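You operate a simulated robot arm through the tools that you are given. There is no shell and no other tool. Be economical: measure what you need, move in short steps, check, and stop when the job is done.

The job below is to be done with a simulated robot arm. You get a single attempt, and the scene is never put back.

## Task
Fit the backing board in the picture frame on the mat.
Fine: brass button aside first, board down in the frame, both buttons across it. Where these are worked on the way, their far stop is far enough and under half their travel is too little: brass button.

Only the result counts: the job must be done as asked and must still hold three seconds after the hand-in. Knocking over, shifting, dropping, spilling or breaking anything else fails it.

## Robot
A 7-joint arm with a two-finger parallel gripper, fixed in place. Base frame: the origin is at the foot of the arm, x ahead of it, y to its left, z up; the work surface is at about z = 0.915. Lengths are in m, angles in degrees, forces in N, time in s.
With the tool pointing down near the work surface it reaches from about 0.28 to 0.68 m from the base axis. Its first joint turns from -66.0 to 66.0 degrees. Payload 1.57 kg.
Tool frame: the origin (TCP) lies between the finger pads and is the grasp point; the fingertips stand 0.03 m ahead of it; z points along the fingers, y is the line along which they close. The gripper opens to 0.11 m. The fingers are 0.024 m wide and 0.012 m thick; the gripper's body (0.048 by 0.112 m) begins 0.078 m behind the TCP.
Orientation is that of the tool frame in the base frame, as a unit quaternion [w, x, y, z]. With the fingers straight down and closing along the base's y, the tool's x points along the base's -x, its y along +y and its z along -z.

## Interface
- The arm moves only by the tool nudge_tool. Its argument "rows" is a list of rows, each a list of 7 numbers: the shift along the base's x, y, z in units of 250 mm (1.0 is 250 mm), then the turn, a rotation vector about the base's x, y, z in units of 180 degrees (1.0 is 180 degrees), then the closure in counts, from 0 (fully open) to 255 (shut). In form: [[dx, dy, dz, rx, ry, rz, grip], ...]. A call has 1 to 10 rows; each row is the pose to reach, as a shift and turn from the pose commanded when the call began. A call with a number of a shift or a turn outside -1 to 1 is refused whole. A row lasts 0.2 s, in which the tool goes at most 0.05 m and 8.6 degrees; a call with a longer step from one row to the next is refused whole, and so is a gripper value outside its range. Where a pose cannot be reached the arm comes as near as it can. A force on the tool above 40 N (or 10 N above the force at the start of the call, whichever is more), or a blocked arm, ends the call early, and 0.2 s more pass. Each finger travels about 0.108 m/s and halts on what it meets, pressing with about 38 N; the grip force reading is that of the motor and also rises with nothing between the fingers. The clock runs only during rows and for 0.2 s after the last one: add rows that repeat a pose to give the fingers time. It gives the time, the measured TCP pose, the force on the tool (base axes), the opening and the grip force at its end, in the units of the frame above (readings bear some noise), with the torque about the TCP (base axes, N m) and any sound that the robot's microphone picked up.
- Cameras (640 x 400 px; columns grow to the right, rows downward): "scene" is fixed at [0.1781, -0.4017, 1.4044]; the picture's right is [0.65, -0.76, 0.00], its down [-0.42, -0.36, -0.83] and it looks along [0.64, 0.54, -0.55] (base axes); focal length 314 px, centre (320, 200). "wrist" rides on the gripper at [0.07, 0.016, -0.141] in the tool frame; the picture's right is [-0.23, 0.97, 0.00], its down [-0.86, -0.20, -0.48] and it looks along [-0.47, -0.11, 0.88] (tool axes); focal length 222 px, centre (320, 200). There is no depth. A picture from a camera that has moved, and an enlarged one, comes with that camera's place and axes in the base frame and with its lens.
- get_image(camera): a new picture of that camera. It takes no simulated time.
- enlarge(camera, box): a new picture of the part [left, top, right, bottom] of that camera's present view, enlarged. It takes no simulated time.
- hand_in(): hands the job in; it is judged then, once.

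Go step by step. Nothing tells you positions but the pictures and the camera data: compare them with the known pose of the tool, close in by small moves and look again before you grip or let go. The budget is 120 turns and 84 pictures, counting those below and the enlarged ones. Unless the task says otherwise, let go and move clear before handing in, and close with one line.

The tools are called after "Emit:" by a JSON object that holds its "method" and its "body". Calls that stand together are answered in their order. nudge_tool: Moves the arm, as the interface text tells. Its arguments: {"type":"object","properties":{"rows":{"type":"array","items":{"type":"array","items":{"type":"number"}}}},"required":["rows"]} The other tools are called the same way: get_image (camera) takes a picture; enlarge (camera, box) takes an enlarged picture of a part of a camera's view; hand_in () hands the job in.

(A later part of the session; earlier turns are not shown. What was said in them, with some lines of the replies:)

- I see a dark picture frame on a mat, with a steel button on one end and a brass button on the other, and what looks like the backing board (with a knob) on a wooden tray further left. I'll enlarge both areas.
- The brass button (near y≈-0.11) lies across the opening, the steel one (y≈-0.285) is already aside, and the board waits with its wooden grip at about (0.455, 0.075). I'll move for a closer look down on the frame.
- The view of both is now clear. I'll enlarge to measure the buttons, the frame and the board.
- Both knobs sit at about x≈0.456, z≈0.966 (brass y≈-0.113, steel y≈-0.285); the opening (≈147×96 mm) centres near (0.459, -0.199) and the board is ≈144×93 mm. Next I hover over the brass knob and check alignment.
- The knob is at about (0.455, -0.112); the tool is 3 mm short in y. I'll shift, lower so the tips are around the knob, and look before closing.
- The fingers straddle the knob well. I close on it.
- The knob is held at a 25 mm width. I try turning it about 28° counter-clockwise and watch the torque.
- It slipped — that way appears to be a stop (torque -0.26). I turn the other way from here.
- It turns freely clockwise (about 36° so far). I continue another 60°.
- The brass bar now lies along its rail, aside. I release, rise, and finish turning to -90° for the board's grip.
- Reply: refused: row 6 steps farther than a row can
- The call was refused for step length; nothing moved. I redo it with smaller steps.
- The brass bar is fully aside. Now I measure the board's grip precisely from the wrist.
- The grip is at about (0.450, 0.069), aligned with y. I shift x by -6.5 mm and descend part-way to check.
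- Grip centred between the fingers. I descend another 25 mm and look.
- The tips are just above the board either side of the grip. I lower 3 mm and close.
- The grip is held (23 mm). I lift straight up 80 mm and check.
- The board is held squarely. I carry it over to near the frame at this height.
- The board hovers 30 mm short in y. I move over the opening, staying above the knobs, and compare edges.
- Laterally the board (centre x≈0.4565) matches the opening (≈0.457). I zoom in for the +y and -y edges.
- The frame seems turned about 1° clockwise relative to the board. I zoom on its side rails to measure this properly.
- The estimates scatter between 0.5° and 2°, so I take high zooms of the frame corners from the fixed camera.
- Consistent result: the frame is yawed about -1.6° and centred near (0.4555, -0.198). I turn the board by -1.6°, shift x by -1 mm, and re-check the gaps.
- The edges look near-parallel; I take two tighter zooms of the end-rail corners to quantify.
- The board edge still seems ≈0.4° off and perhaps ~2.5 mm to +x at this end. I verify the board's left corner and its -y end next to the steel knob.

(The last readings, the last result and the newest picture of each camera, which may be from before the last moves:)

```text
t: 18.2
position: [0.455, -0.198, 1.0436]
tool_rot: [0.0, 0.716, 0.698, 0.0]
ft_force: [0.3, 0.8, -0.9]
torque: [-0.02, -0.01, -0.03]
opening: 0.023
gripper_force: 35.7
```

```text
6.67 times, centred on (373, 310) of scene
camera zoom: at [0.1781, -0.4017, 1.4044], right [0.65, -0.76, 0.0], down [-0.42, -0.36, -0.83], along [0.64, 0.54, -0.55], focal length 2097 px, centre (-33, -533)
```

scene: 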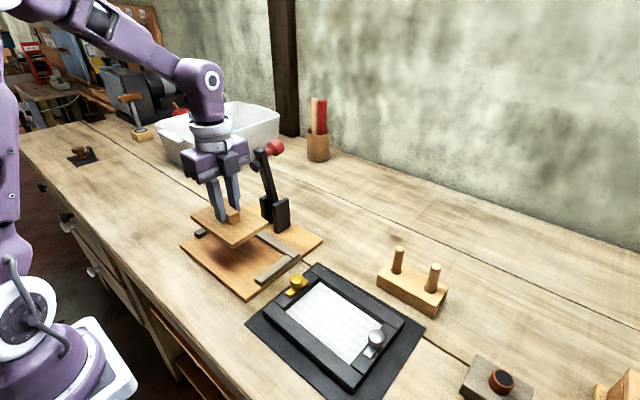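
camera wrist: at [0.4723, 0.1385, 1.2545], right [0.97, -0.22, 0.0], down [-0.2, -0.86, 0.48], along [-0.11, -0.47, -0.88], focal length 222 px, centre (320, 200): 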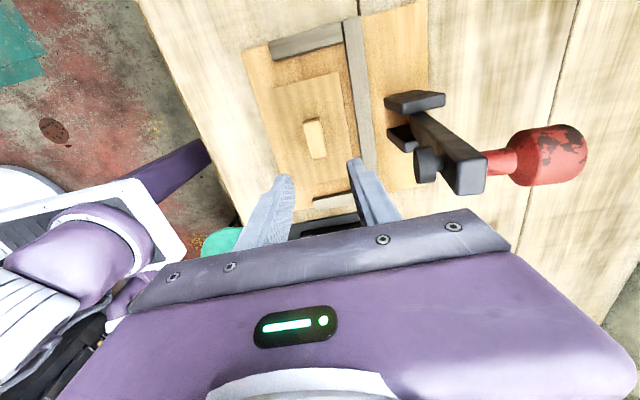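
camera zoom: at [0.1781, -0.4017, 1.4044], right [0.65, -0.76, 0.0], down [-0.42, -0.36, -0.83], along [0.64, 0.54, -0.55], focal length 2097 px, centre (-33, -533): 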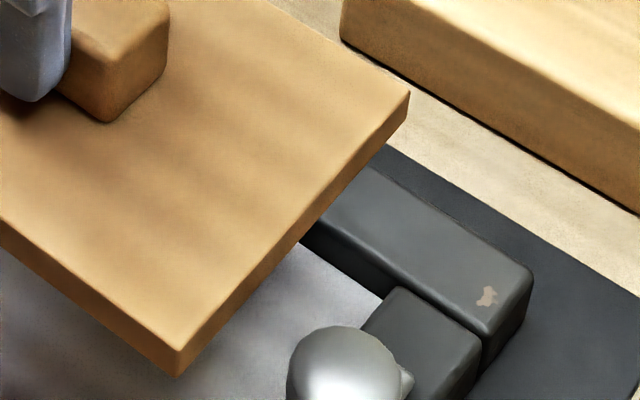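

Best estimate: shift x -2 mm, y -1.5 mm and yaw another -0.4°. Then I lower 25 mm to reduce parallax and compare again.

Emit:
{"method": "nudge_tool", "body": {"rows": [[-0.008, -0.006, 0, 0, 0, -0.002, 255], [-0.008, -0.006, -0.05, 0, 0, -0.002, 255], [-0.008, -0.006, -0.1, 0, 0, -0.002, 255], [-0.008, -0.006, -0.1, 0, 0, -0.002, 255]]}}

Emit:
{"method": "enlarge", "body": {"camera": "wrist", "box": [220, 20, 396, 130]}}

Emit:
{"method": "enlarge", "body": {"camera": "scene", "box": [250, 260, 410, 360]}}

```text
t: 19.2
position: [0.4516, -0.1994, 1.0186]
tool_rot: [0.0, 0.718, 0.696, 0.0]
ft_force: [0.7, 0.2, -0.7]
torque: [0.0, -0.01, 0.0]
opening: 0.0231
gripper_force: 35.8
```

```text
3.64 times, centred on (308, 75) of wrist
camera zoom: at [0.4715, -0.13, 1.1596], right [0.97, -0.26, 0.0], down [-0.23, -0.85, 0.48], along [-0.12, -0.46, -0.88], focal length 808 px, centre (364, 654)
```

zoom: 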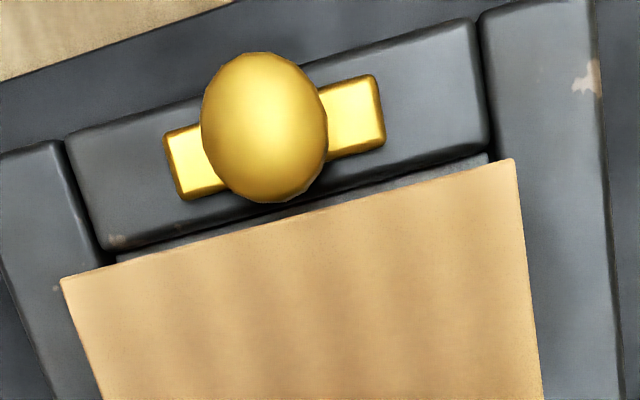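

```text
4.00 times, centred on (330, 310) of scene
camera zoom: at [0.1781, -0.4017, 1.4044], right [0.65, -0.76, 0.0], down [-0.42, -0.36, -0.83], along [0.64, 0.54, -0.55], focal length 1258 px, centre (280, -240)
```

zoom: 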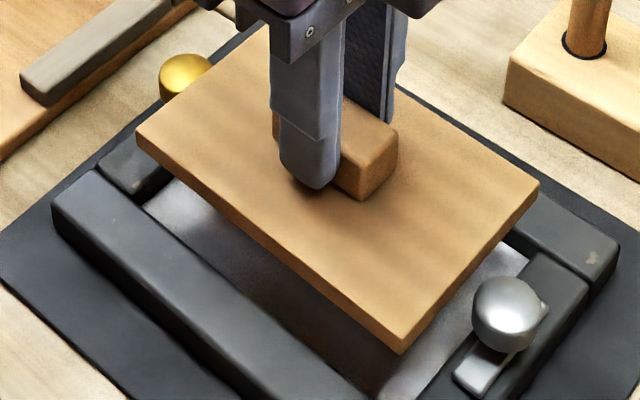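

Now centred: about 3.5–4.5 mm gap at each end, within 1 mm sideways, and parallel. I lower another 28 mm and look.

Emit:
{"method": "nudge_tool", "body": {"rows": [[0, 0, -0.03, 0, 0, 0, 255], [0, 0, -0.06, 0, 0, 0, 255], [0, 0, -0.09, 0, 0, 0, 255], [0, 0, -0.112, 0, 0, 0, 255], [0, 0, -0.112, 0, 0, 0, 255]]}}

Emit:
{"method": "enlarge", "body": {"camera": "wrist", "box": [220, 20, 396, 130]}}

Emit:
{"method": "enlarge", "body": {"camera": "scene", "box": [250, 270, 410, 380]}}

```text
t: 20.4
position: [0.455, -0.1998, 0.991]
tool_rot: [-0.001, 0.718, 0.696, 0.0]
ft_force: [-0.2, 0.6, -1.4]
torque: [0.03, -0.02, 0.01]
opening: 0.0232
gripper_force: 35.2
```

```text
3.64 times, centred on (308, 75) of wrist
camera zoom: at [0.4722, -0.1304, 1.1317], right [0.97, -0.26, 0.0], down [-0.23, -0.85, 0.48], along [-0.12, -0.46, -0.88], focal length 808 px, centre (364, 654)
```

zoom: 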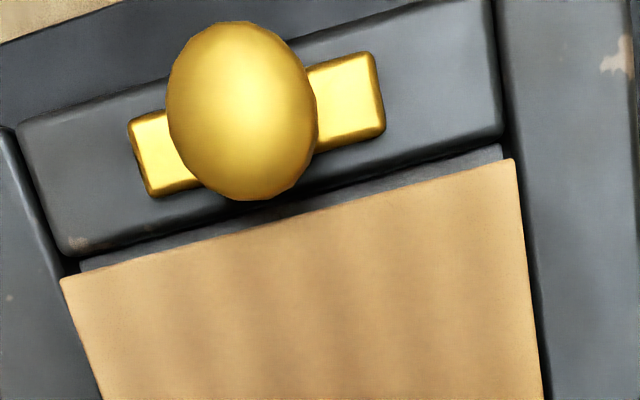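

```text
3.64 times, centred on (330, 325) of scene
camera zoom: at [0.1781, -0.4017, 1.4044], right [0.65, -0.76, 0.0], down [-0.42, -0.36, -0.83], along [0.64, 0.54, -0.55], focal length 1144 px, centre (284, -254)
```

zoom: 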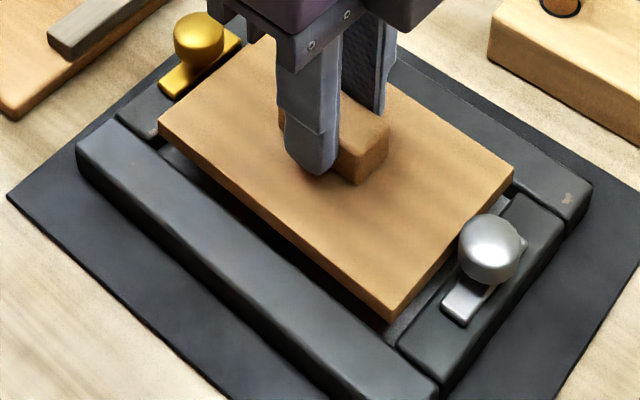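

Just above the rails, nearly perfect; I nudge -0.5 mm in x and lower gently into the opening.

Emit:
{"method": "nudge_tool", "body": {"rows": [[-0.002, 0, 0, 0, 0, 0, 255], [-0.002, 0, -0.012, 0, 0, 0, 255], [-0.002, 0, -0.024, 0, 0, 0, 255], [-0.002, 0, -0.036, 0, 0, 0, 255], [-0.002, 0, -0.036, 0, 0, 0, 255]]}}

Emit:
{"method": "enlarge", "body": {"camera": "wrist", "box": [220, 20, 396, 130]}}

Emit:
{"method": "enlarge", "body": {"camera": "scene", "box": [250, 270, 410, 380]}}

```text
t: 21.6
position: [0.4522, -0.2007, 0.9813]
tool_rot: [0.0, 0.718, 0.696, 0.0]
ft_force: [0.9, -0.3, -1.2]
torque: [0.01, 0.0, 0.01]
opening: 0.0232
gripper_force: 35.4
```

```text
3.64 times, centred on (308, 75) of wrist
camera zoom: at [0.4713, -0.131, 1.1225], right [0.97, -0.26, 0.0], down [-0.23, -0.85, 0.48], along [-0.12, -0.46, -0.88], focal length 808 px, centre (364, 654)
```

zoom: 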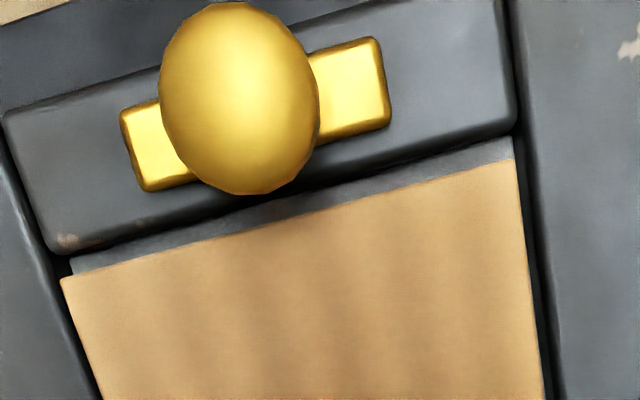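

```text
3.64 times, centred on (330, 325) of scene
camera zoom: at [0.1781, -0.4017, 1.4044], right [0.65, -0.76, 0.0], down [-0.42, -0.36, -0.83], along [0.64, 0.54, -0.55], focal length 1144 px, centre (284, -254)
```

zoom: 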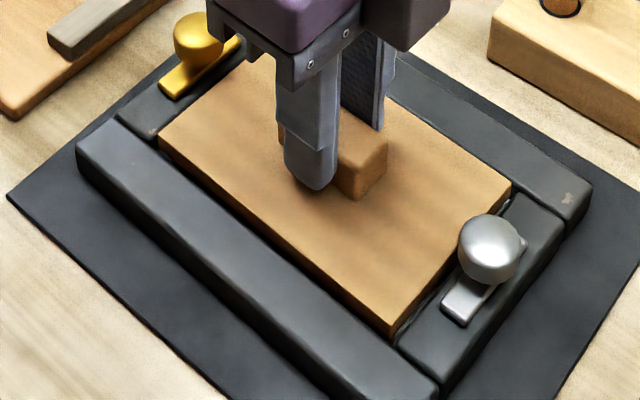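

The board is entering the opening with small gaps all round. I centre it by half a millimetre and continue down until it seats.

Emit:
{"method": "nudge_tool", "body": {"rows": [[0.002, 0.003, 0, 0, 0, 0, 255], [0.002, 0.003, -0.012, 0, 0, 0, 255], [0.002, 0.003, -0.024, 0, 0, 0, 255], [0.002, 0.003, -0.03, 0, 0, 0, 255], [0.002, 0.003, -0.03, 0, 0, 0, 255]]}}

Emit:
{"method": "enlarge", "body": {"camera": "wrist", "box": [220, 20, 396, 130]}}

Emit:
{"method": "enlarge", "body": {"camera": "scene", "box": [250, 270, 410, 380]}}

```text
t: 22.8
position: [0.4535, -0.2006, 0.9744]
tool_rot: [0.0, 0.718, 0.696, 0.0]
ft_force: [0.0, -0.4, -1.9]
torque: [-0.02, -0.01, -0.01]
opening: 0.023
gripper_force: 35.8
```

```text
3.64 times, centred on (308, 75) of wrist
camera zoom: at [0.472, -0.1296, 1.1157], right [0.97, -0.26, 0.0], down [-0.23, -0.85, 0.48], along [-0.12, -0.46, -0.88], focal length 808 px, centre (364, 654)
```

zoom: 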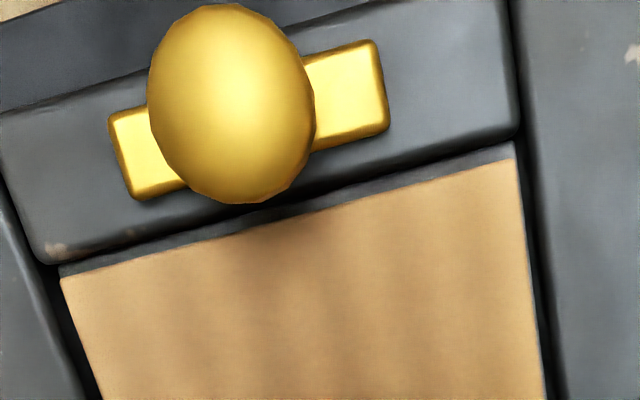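

```text
3.64 times, centred on (330, 325) of scene
camera zoom: at [0.1781, -0.4017, 1.4044], right [0.65, -0.76, 0.0], down [-0.42, -0.36, -0.83], along [0.64, 0.54, -0.55], focal length 1144 px, centre (284, -254)
```

zoom: 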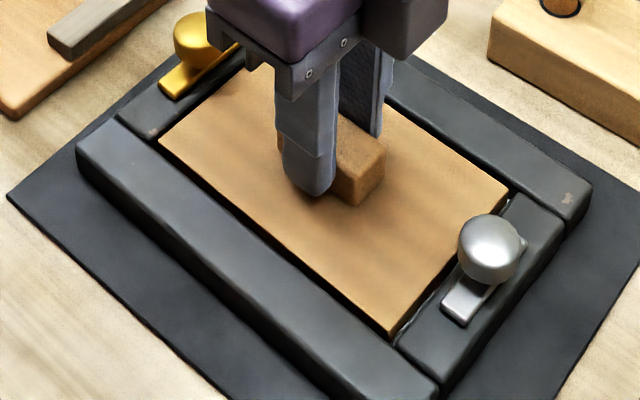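

The board is in the opening with clearance all round. I lower further to seat it, watching force.

Emit:
{"method": "nudge_tool", "body": {"rows": [[0, 0, -0.008, 0, 0, 0, 255], [0, 0, -0.016, 0, 0, 0, 255], [0, 0, -0.024, 0, 0, 0, 255], [0, 0, -0.024, 0, 0, 0, 255]]}}

Emit:
{"method": "enlarge", "body": {"camera": "scene", "box": [250, 270, 410, 380]}}

```text
t: 23.8
position: [0.4538, -0.1997, 0.9692]
tool_rot: [0.001, 0.718, 0.696, 0.0]
ft_force: [-2.4, -1.8, 30.3]
torque: [-0.09, 0.08, 0.04]
opening: 0.0232
gripper_force: 35.5
```

```text
3.64 times, centred on (330, 325) of scene
camera zoom: at [0.1776, -0.4016, 1.4045], right [0.65, -0.76, 0.0], down [-0.42, -0.36, -0.83], along [0.64, 0.54, -0.55], focal length 1144 px, centre (284, -254)
```

zoom: 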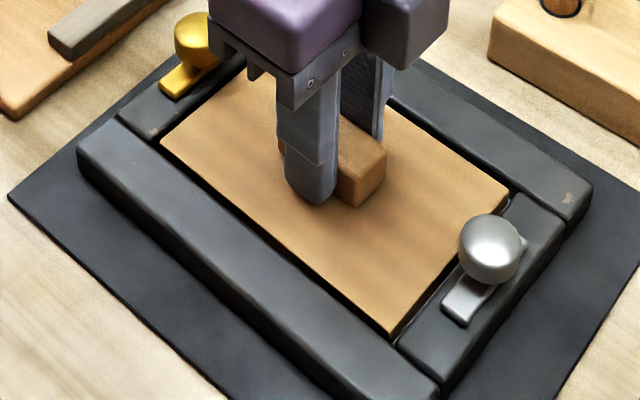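

Seated with 30 N contact. I back off slightly, open the fingers, and rise.

Emit:
{"method": "nudge_tool", "body": {"rows": [[0, 0, 0.01, 0, 0, 0, 255], [0, 0, 0.01, 0, 0, 0, 190], [0, 0, 0.01, 0, 0, 0, 150], [0, 0, 0.1, 0, 0, 0, 150], [0, 0, 0.25, 0, 0, 0, 150], [0, 0, 0.4, 0, 0, 0, 150], [0, 0, 0.5, 0, 0, 0, 150], [0, 0, 0.5, 0, 0, 0, 150]]}}

Emit:
{"method": "enlarge", "body": {"camera": "scene", "box": [250, 260, 410, 380]}}

Emit:
{"method": "get_image", "body": {"camera": "wrist"}}

```text
t: 25.6
position: [0.452, -0.1987, 1.0954]
tool_rot: [0.0, 0.718, 0.696, 0.0]
ft_force: [-0.7, -0.2, 1.0]
torque: [0.03, 0.01, -0.01]
opening: 0.0455
gripper_force: 0.1
```

```text
3.33 times, centred on (330, 320) of scene
camera zoom: at [0.1781, -0.4017, 1.4044], right [0.65, -0.76, 0.0], down [-0.42, -0.36, -0.83], along [0.64, 0.54, -0.55], focal length 1048 px, centre (287, -200)
```

zoom: 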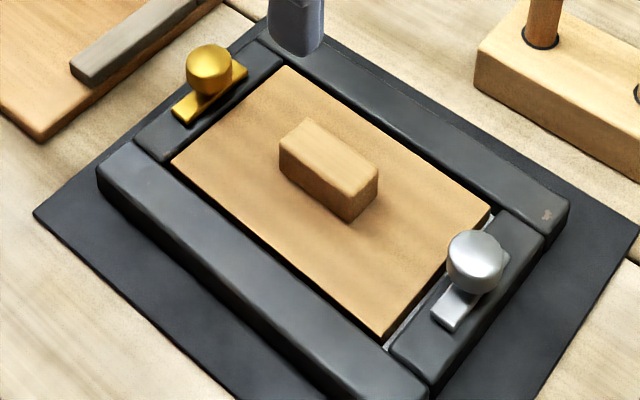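

```text
27 pictures are left
camera wrist: at [0.4719, -0.1293, 1.2355], right [0.97, -0.26, 0.0], down [-0.23, -0.85, 0.48], along [-0.12, -0.46, -0.88], focal length 222 px, centre (320, 200)
```

wrist: 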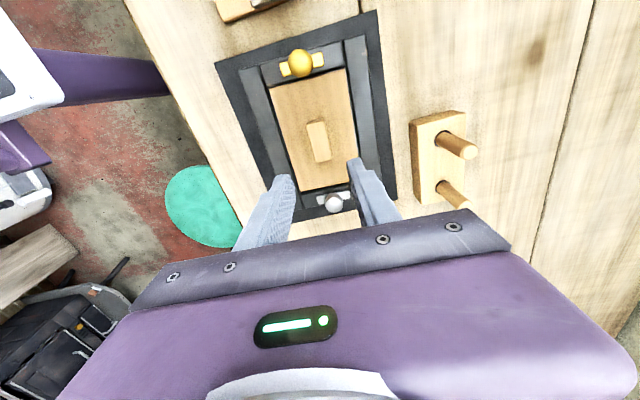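

The board sits flush in the frame. Next I move over the steel knob (≈(0.452, -0.283)) and check alignment.

Emit:
{"method": "nudge_tool", "body": {"rows": [[-0.004, -0.15, 0, 0, 0, 0, 150], [-0.004, -0.25, 0, 0, 0, 0, 150], [-0.004, -0.334, -0.1, 0, 0, 0, 150], [-0.004, -0.334, -0.22, 0, 0, 0, 150], [-0.004, -0.334, -0.22, 0, 0, 0, 150]]}}

Emit:
{"method": "enlarge", "body": {"camera": "wrist", "box": [220, 60, 412, 220]}}

Emit:
{"method": "enlarge", "body": {"camera": "scene", "box": [320, 240, 440, 340]}}

```text
t: 26.8
position: [0.4496, -0.2832, 1.0399]
tool_rot: [0.0, 0.719, 0.695, -0.001]
ft_force: [-0.6, 0.7, 0.1]
torque: [-0.03, -0.02, 0.03]
opening: 0.0452
gripper_force: 0.1
```

```text
2.50 times, centred on (316, 140) of wrist
camera zoom: at [0.4693, -0.2138, 1.1805], right [0.97, -0.26, 0.0], down [-0.23, -0.85, 0.48], along [-0.12, -0.46, -0.88], focal length 555 px, centre (330, 350)
```

zoom: 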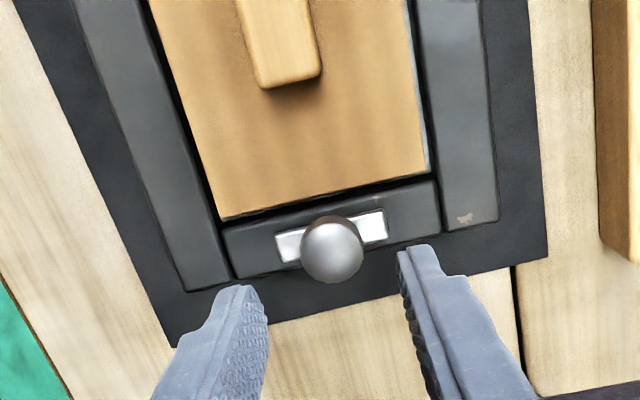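

```text
4.00 times, centred on (380, 290) of scene
camera zoom: at [0.1781, -0.4017, 1.4044], right [0.65, -0.76, 0.0], down [-0.42, -0.36, -0.83], along [0.64, 0.54, -0.55], focal length 1258 px, centre (80, -160)
```

zoom: 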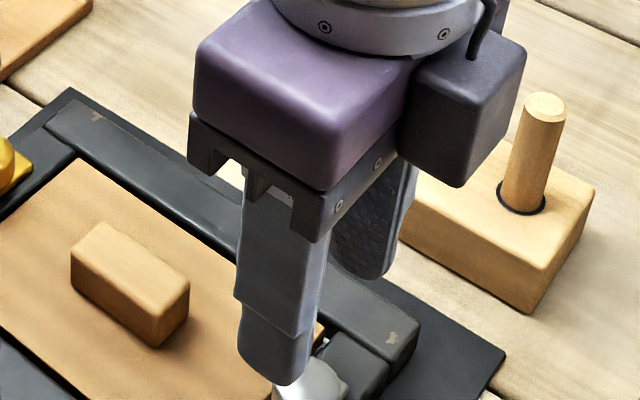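

The knob is centred at (0.452, -0.283) between the fingers. I descend, and close on it.

Emit:
{"method": "nudge_tool", "body": {"rows": [[0, 0, -0.08, 0, 0, 0, 150], [0, 0, -0.16, 0, 0, 0, 150], [0, 0, -0.203, 0, 0, 0, 150], [0, 0, -0.203, 0, 0, 0, 200], [0, 0, -0.203, 0, 0, 0, 255], [0, 0, -0.203, 0, 0, 0, 255]]}}

Emit:
{"method": "enlarge", "body": {"camera": "wrist", "box": [220, 60, 412, 220]}}

```text
t: 28.2
position: [0.4513, -0.283, 0.9881]
tool_rot: [0.0, 0.718, 0.696, 0.0]
ft_force: [0.1, -1.5, 0.1]
torque: [-0.07, 0.01, -0.02]
opening: 0.0246
gripper_force: 36.1
```

```text
2.50 times, centred on (316, 140) of wrist
camera zoom: at [0.4697, -0.2126, 1.1282], right [0.97, -0.26, 0.0], down [-0.23, -0.85, 0.48], along [-0.12, -0.46, -0.88], focal length 555 px, centre (330, 350)
```

zoom: 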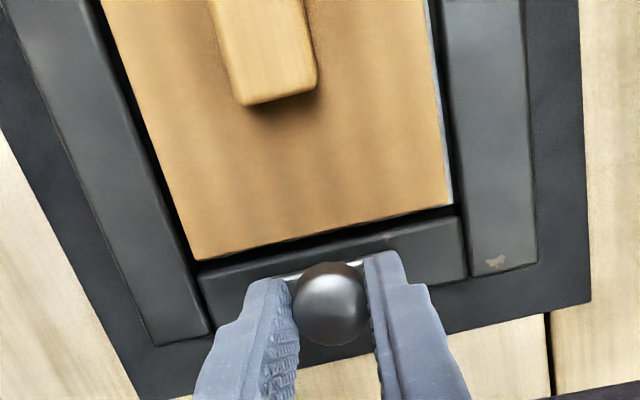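

The steel knob is gripped (24.6 mm). I try turning it counter-clockwise 29°.

Emit:
{"method": "nudge_tool", "body": {"rows": [[0, 0, 0, 0, 0, 0.04, 255], [0, 0, 0, 0, 0, 0.08, 255], [0, 0, 0, 0, 0, 0.12, 255], [0, 0, 0, 0, 0, 0.16, 255], [0, 0, 0, 0, 0, 0.16, 255]]}}

Emit:
{"method": "enlarge", "body": {"camera": "wrist", "box": [220, 60, 412, 220]}}

```text
t: 29.4
position: [0.4516, -0.2821, 0.9873]
tool_rot: [0.0, 0.522, 0.853, 0.0]
ft_force: [-4.4, 1.1, 1.3]
torque: [0.13, 0.18, 0.02]
opening: 0.0248
gripper_force: 36.2
```

```text
2.50 times, centred on (316, 140) of wrist
camera zoom: at [0.4348, -0.2132, 1.1283], right [0.97, 0.24, 0.0], down [0.21, -0.85, 0.48], along [0.11, -0.46, -0.88], focal length 555 px, centre (330, 350)
```

zoom: 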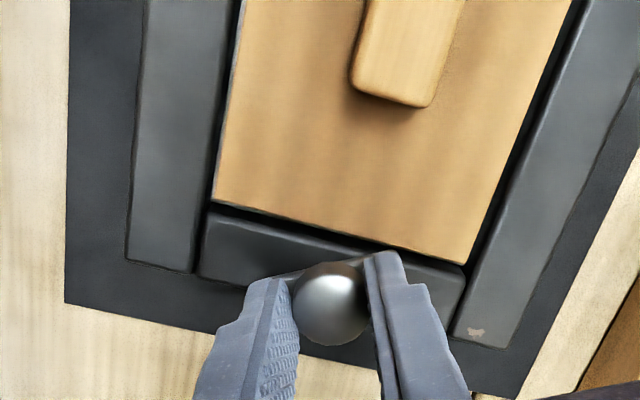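

Torque is low and the bar follows, so this is the right way. I continue about 62° more.

Emit:
{"method": "nudge_tool", "body": {"rows": [[0, 0, 0, 0, 0, 0.044, 255], [0, 0, 0, 0, 0, 0.088, 255], [0, 0, 0, 0, 0, 0.132, 255], [0, 0, 0, 0, 0, 0.176, 255], [0, 0, 0, 0, 0, 0.22, 255], [0, 0, 0, 0, 0, 0.264, 255], [0, 0, 0, 0, 0, 0.308, 255], [0, 0, 0, 0, 0, 0.345, 255], [0, 0, 0, 0, 0, 0.345, 255]]}}

Emit:
{"method": "enlarge", "body": {"camera": "scene", "box": [320, 260, 430, 350]}}

```text
t: 31.4
position: [0.4526, -0.284, 0.9872]
tool_rot: [0.001, 0.008, 1.0, 0.0]
ft_force: [-3.7, -4.8, 1.7]
torque: [-0.21, -0.28, 0.01]
opening: 0.0244
gripper_force: 36.1
```

```text
4.44 times, centred on (375, 305) of scene
camera zoom: at [0.178, -0.4018, 1.4044], right [0.65, -0.76, 0.0], down [-0.42, -0.36, -0.83], along [0.64, 0.54, -0.55], focal length 1398 px, centre (76, -267)
```

zoom: 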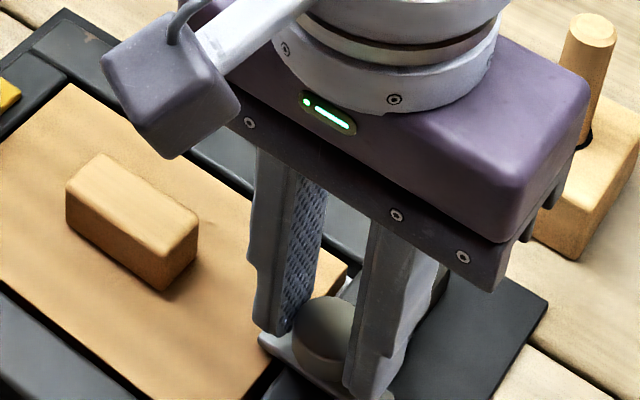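

The steel bar lies across onto the board. I release and rise, then look.

Emit:
{"method": "nudge_tool", "body": {"rows": [[0, 0, 0, 0, 0, 0, 190], [0, 0, 0, 0, 0, 0, 150], [0, 0, 0.1, 0, 0, 0, 150], [0, 0, 0.25, 0, 0, -0.04, 150], [0, 0, 0.36, 0, 0, -0.085, 150], [0, 0.14, 0.36, 0, 0, -0.13, 150], [0, 0.32, 0.36, 0, 0, -0.175, 150], [0.004, 0.5, 0.36, 0, 0, -0.22, 150], [0.014, 0.68, 0.36, 0, 0, -0.265, 150], [0.014, 0.685, 0.36, 0, 0, -0.31, 150]]}}

Emit:
{"method": "enlarge", "body": {"camera": "scene", "box": [260, 250, 420, 370]}}

```text
t: 33.6
position: [0.4547, -0.1116, 1.0784]
tool_rot: [0.0, 0.475, 0.88, 0.001]
ft_force: [0.2, -0.1, 0.1]
torque: [0.02, -0.01, 0.01]
opening: 0.0451
gripper_force: 0.0
```

```text
3.33 times, centred on (340, 310) of scene
camera zoom: at [0.1781, -0.4017, 1.4044], right [0.65, -0.76, 0.0], down [-0.42, -0.36, -0.83], along [0.64, 0.54, -0.55], focal length 1048 px, centre (253, -167)
```

zoom: 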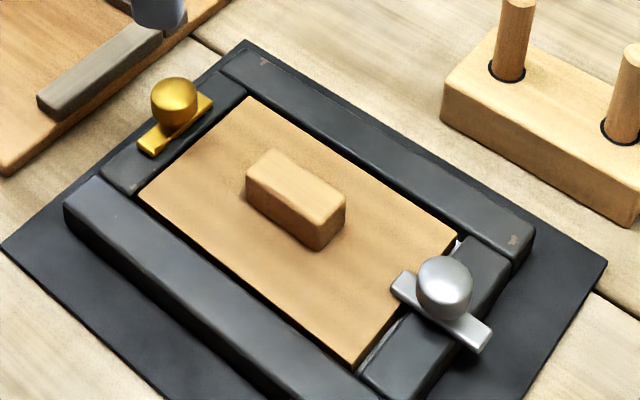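

Steel button is across the board. Now I turn to -75° over the brass knob and check before descending.

Emit:
{"method": "nudge_tool", "body": {"rows": [[0, 0, -0.08, 0, 0, -0.045, 150], [0, 0, -0.16, 0, 0, -0.09, 150], [0, 0, -0.16, 0, 0, -0.1, 150]]}}

Emit:
{"method": "enlarge", "body": {"camera": "wrist", "box": [220, 60, 412, 220]}}

```text
t: 34.4
position: [0.4562, -0.1123, 1.0377]
tool_rot: [-0.001, 0.607, 0.794, 0.001]
ft_force: [0.1, 0.5, -0.3]
torque: [-0.01, 0.03, -0.02]
opening: 0.0452
gripper_force: 0.1
```

```text
2.50 times, centred on (316, 140) of wrist
camera zoom: at [0.4541, -0.0401, 1.1785], right [1.0, 0.04, 0.0], down [0.03, -0.88, 0.48], along [0.02, -0.48, -0.88], focal length 555 px, centre (330, 350)
```

zoom: 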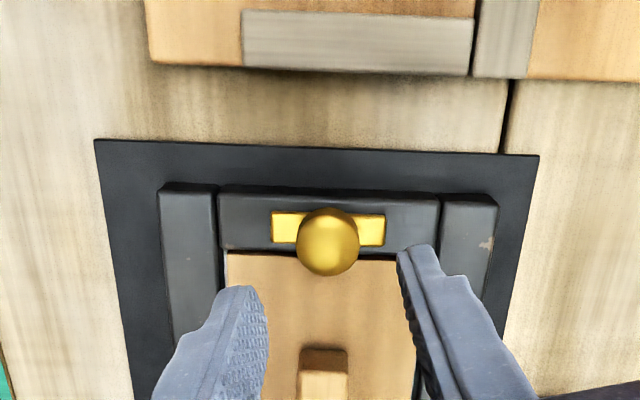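

Aligned with the knob. I descend and close.

Emit:
{"method": "nudge_tool", "body": {"rows": [[0, 0, -0.08, 0, 0, 0, 150], [0, 0, -0.16, 0, 0, 0, 150], [0, 0, -0.197, 0, 0, 0, 150], [0, 0, -0.197, 0, 0, 0, 200], [0, 0, -0.197, 0, 0, 0, 255], [0, 0, -0.197, 0, 0, 0, 255]]}}

```text
t: 35.8
position: [0.4554, -0.1114, 0.9877]
tool_rot: [0.0, 0.606, 0.795, 0.0]
ft_force: [-0.7, -0.1, 0.4]
torque: [0.05, 0.01, 0.01]
opening: 0.0247
gripper_force: 36.5
```

The brass knob is gripped (24.7 mm). I turn counter-clockwise, about 86° first.

Emit:
{"method": "nudge_tool", "body": {"rows": [[0, 0, 0, 0, 0, 0.045, 255], [0, 0, 0, 0, 0, 0.09, 255], [0, 0, 0, 0, 0, 0.135, 255], [0, 0, 0, 0, 0, 0.18, 255], [0, 0, 0, 0, 0, 0.225, 255], [0, 0, 0, 0, 0, 0.27, 255], [0, 0, 0, 0, 0, 0.315, 255], [0, 0, 0, 0, 0, 0.36, 255], [0, 0, 0, 0, 0, 0.405, 255], [0, 0, 0, 0, 0, 0.45, 255]]}}

Emit:
{"method": "enlarge", "body": {"camera": "scene", "box": [250, 230, 370, 310]}}

```text
t: 38.0
position: [0.4547, -0.112, 0.9877]
tool_rot: [0.001, -0.057, 0.998, 0.0]
ft_force: [-0.9, 1.4, 0.6]
torque: [0.12, -0.17, 0.01]
opening: 0.0248
gripper_force: 36.3
```

```text
5.00 times, centred on (310, 270) of scene
camera zoom: at [0.1781, -0.4017, 1.4044], right [0.65, -0.76, 0.0], down [-0.42, -0.36, -0.83], along [0.64, 0.54, -0.55], focal length 1573 px, centre (370, -150)
```

zoom: 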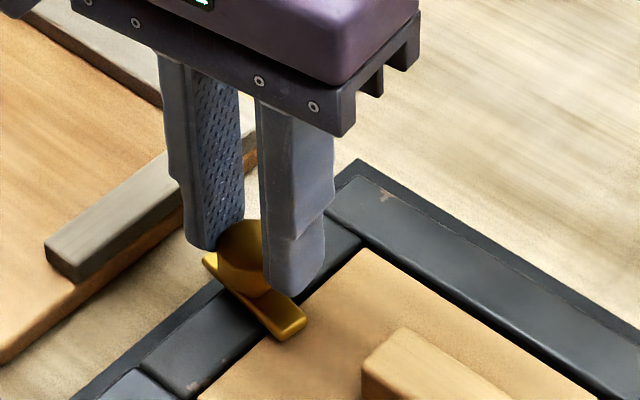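

Almost across; I add 10° to reach its stop, then release and rise clear.

Emit:
{"method": "nudge_tool", "body": {"rows": [[0, 0, 0, 0, 0, 0.04, 255], [0, 0, 0, 0, 0, 0.055, 255], [0, 0, 0, 0, 0, 0.055, 255], [0, 0, 0, 0, 0, 0.055, 190], [0, 0, 0, 0, 0, 0.055, 150], [0, 0, 0.1, 0, 0, 0.055, 150], [0, 0, 0.25, 0, 0, 0.055, 150], [0, 0, 0.42, 0, 0, 0.055, 150], [-0.1, 0, 0.58, 0, 0, 0.03, 150], [-0.2, 0, 0.7, 0, 0, 0, 150]]}}

Emit:
{"method": "enlarge", "body": {"camera": "scene", "box": [250, 240, 426, 370]}}

Emit:
{"method": "get_image", "body": {"camera": "scene"}}

```text
t: 40.2
position: [0.4038, -0.1111, 1.1626]
tool_rot: [0.0, -0.055, 0.998, 0.0]
ft_force: [0.1, 0.5, 0.3]
torque: [0.02, 0.0, 0.03]
opening: 0.0451
gripper_force: 0.0
```

```text
3.08 times, centred on (338, 305) of scene
camera zoom: at [0.1781, -0.4017, 1.4044], right [0.65, -0.76, 0.0], down [-0.42, -0.36, -0.83], along [0.64, 0.54, -0.55], focal length 968 px, centre (265, -123)
```

zoom: 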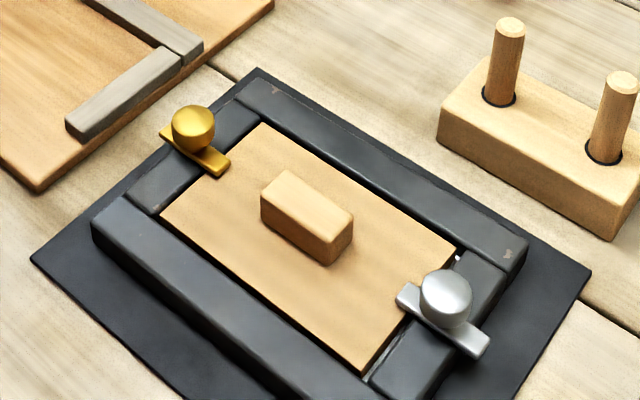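

```text
17 pictures are left
```

scene: 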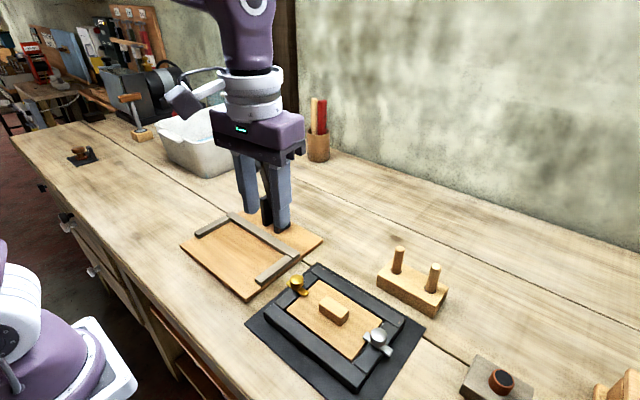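

Both bars lie across the board and the rest looks undisturbed. One last look from the wrist to confirm the button angles.

Emit:
{"method": "enlarge", "body": {"camera": "wrist", "box": [170, 40, 400, 250]}}

```text
1.90 times, centred on (285, 145) of wrist
camera zoom: at [0.3335, -0.1022, 1.3041], right [0.12, 0.99, 0.0], down [0.87, -0.1, 0.48], along [0.47, -0.06, -0.88], focal length 423 px, centre (387, 305)
```

zoom: 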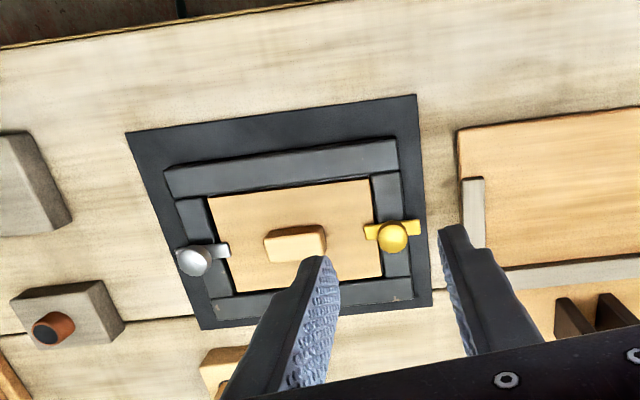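

The board is seated in the frame with both buttons across it, and the tool is clear, so I hand in.

Emit:
{"method": "hand_in", "body": {}}

```text
The job is handed in.
```

The backing board is down in the frame with the brass and steel buttons turned across it; the gripper has let go and moved clear, and the job is handed in.
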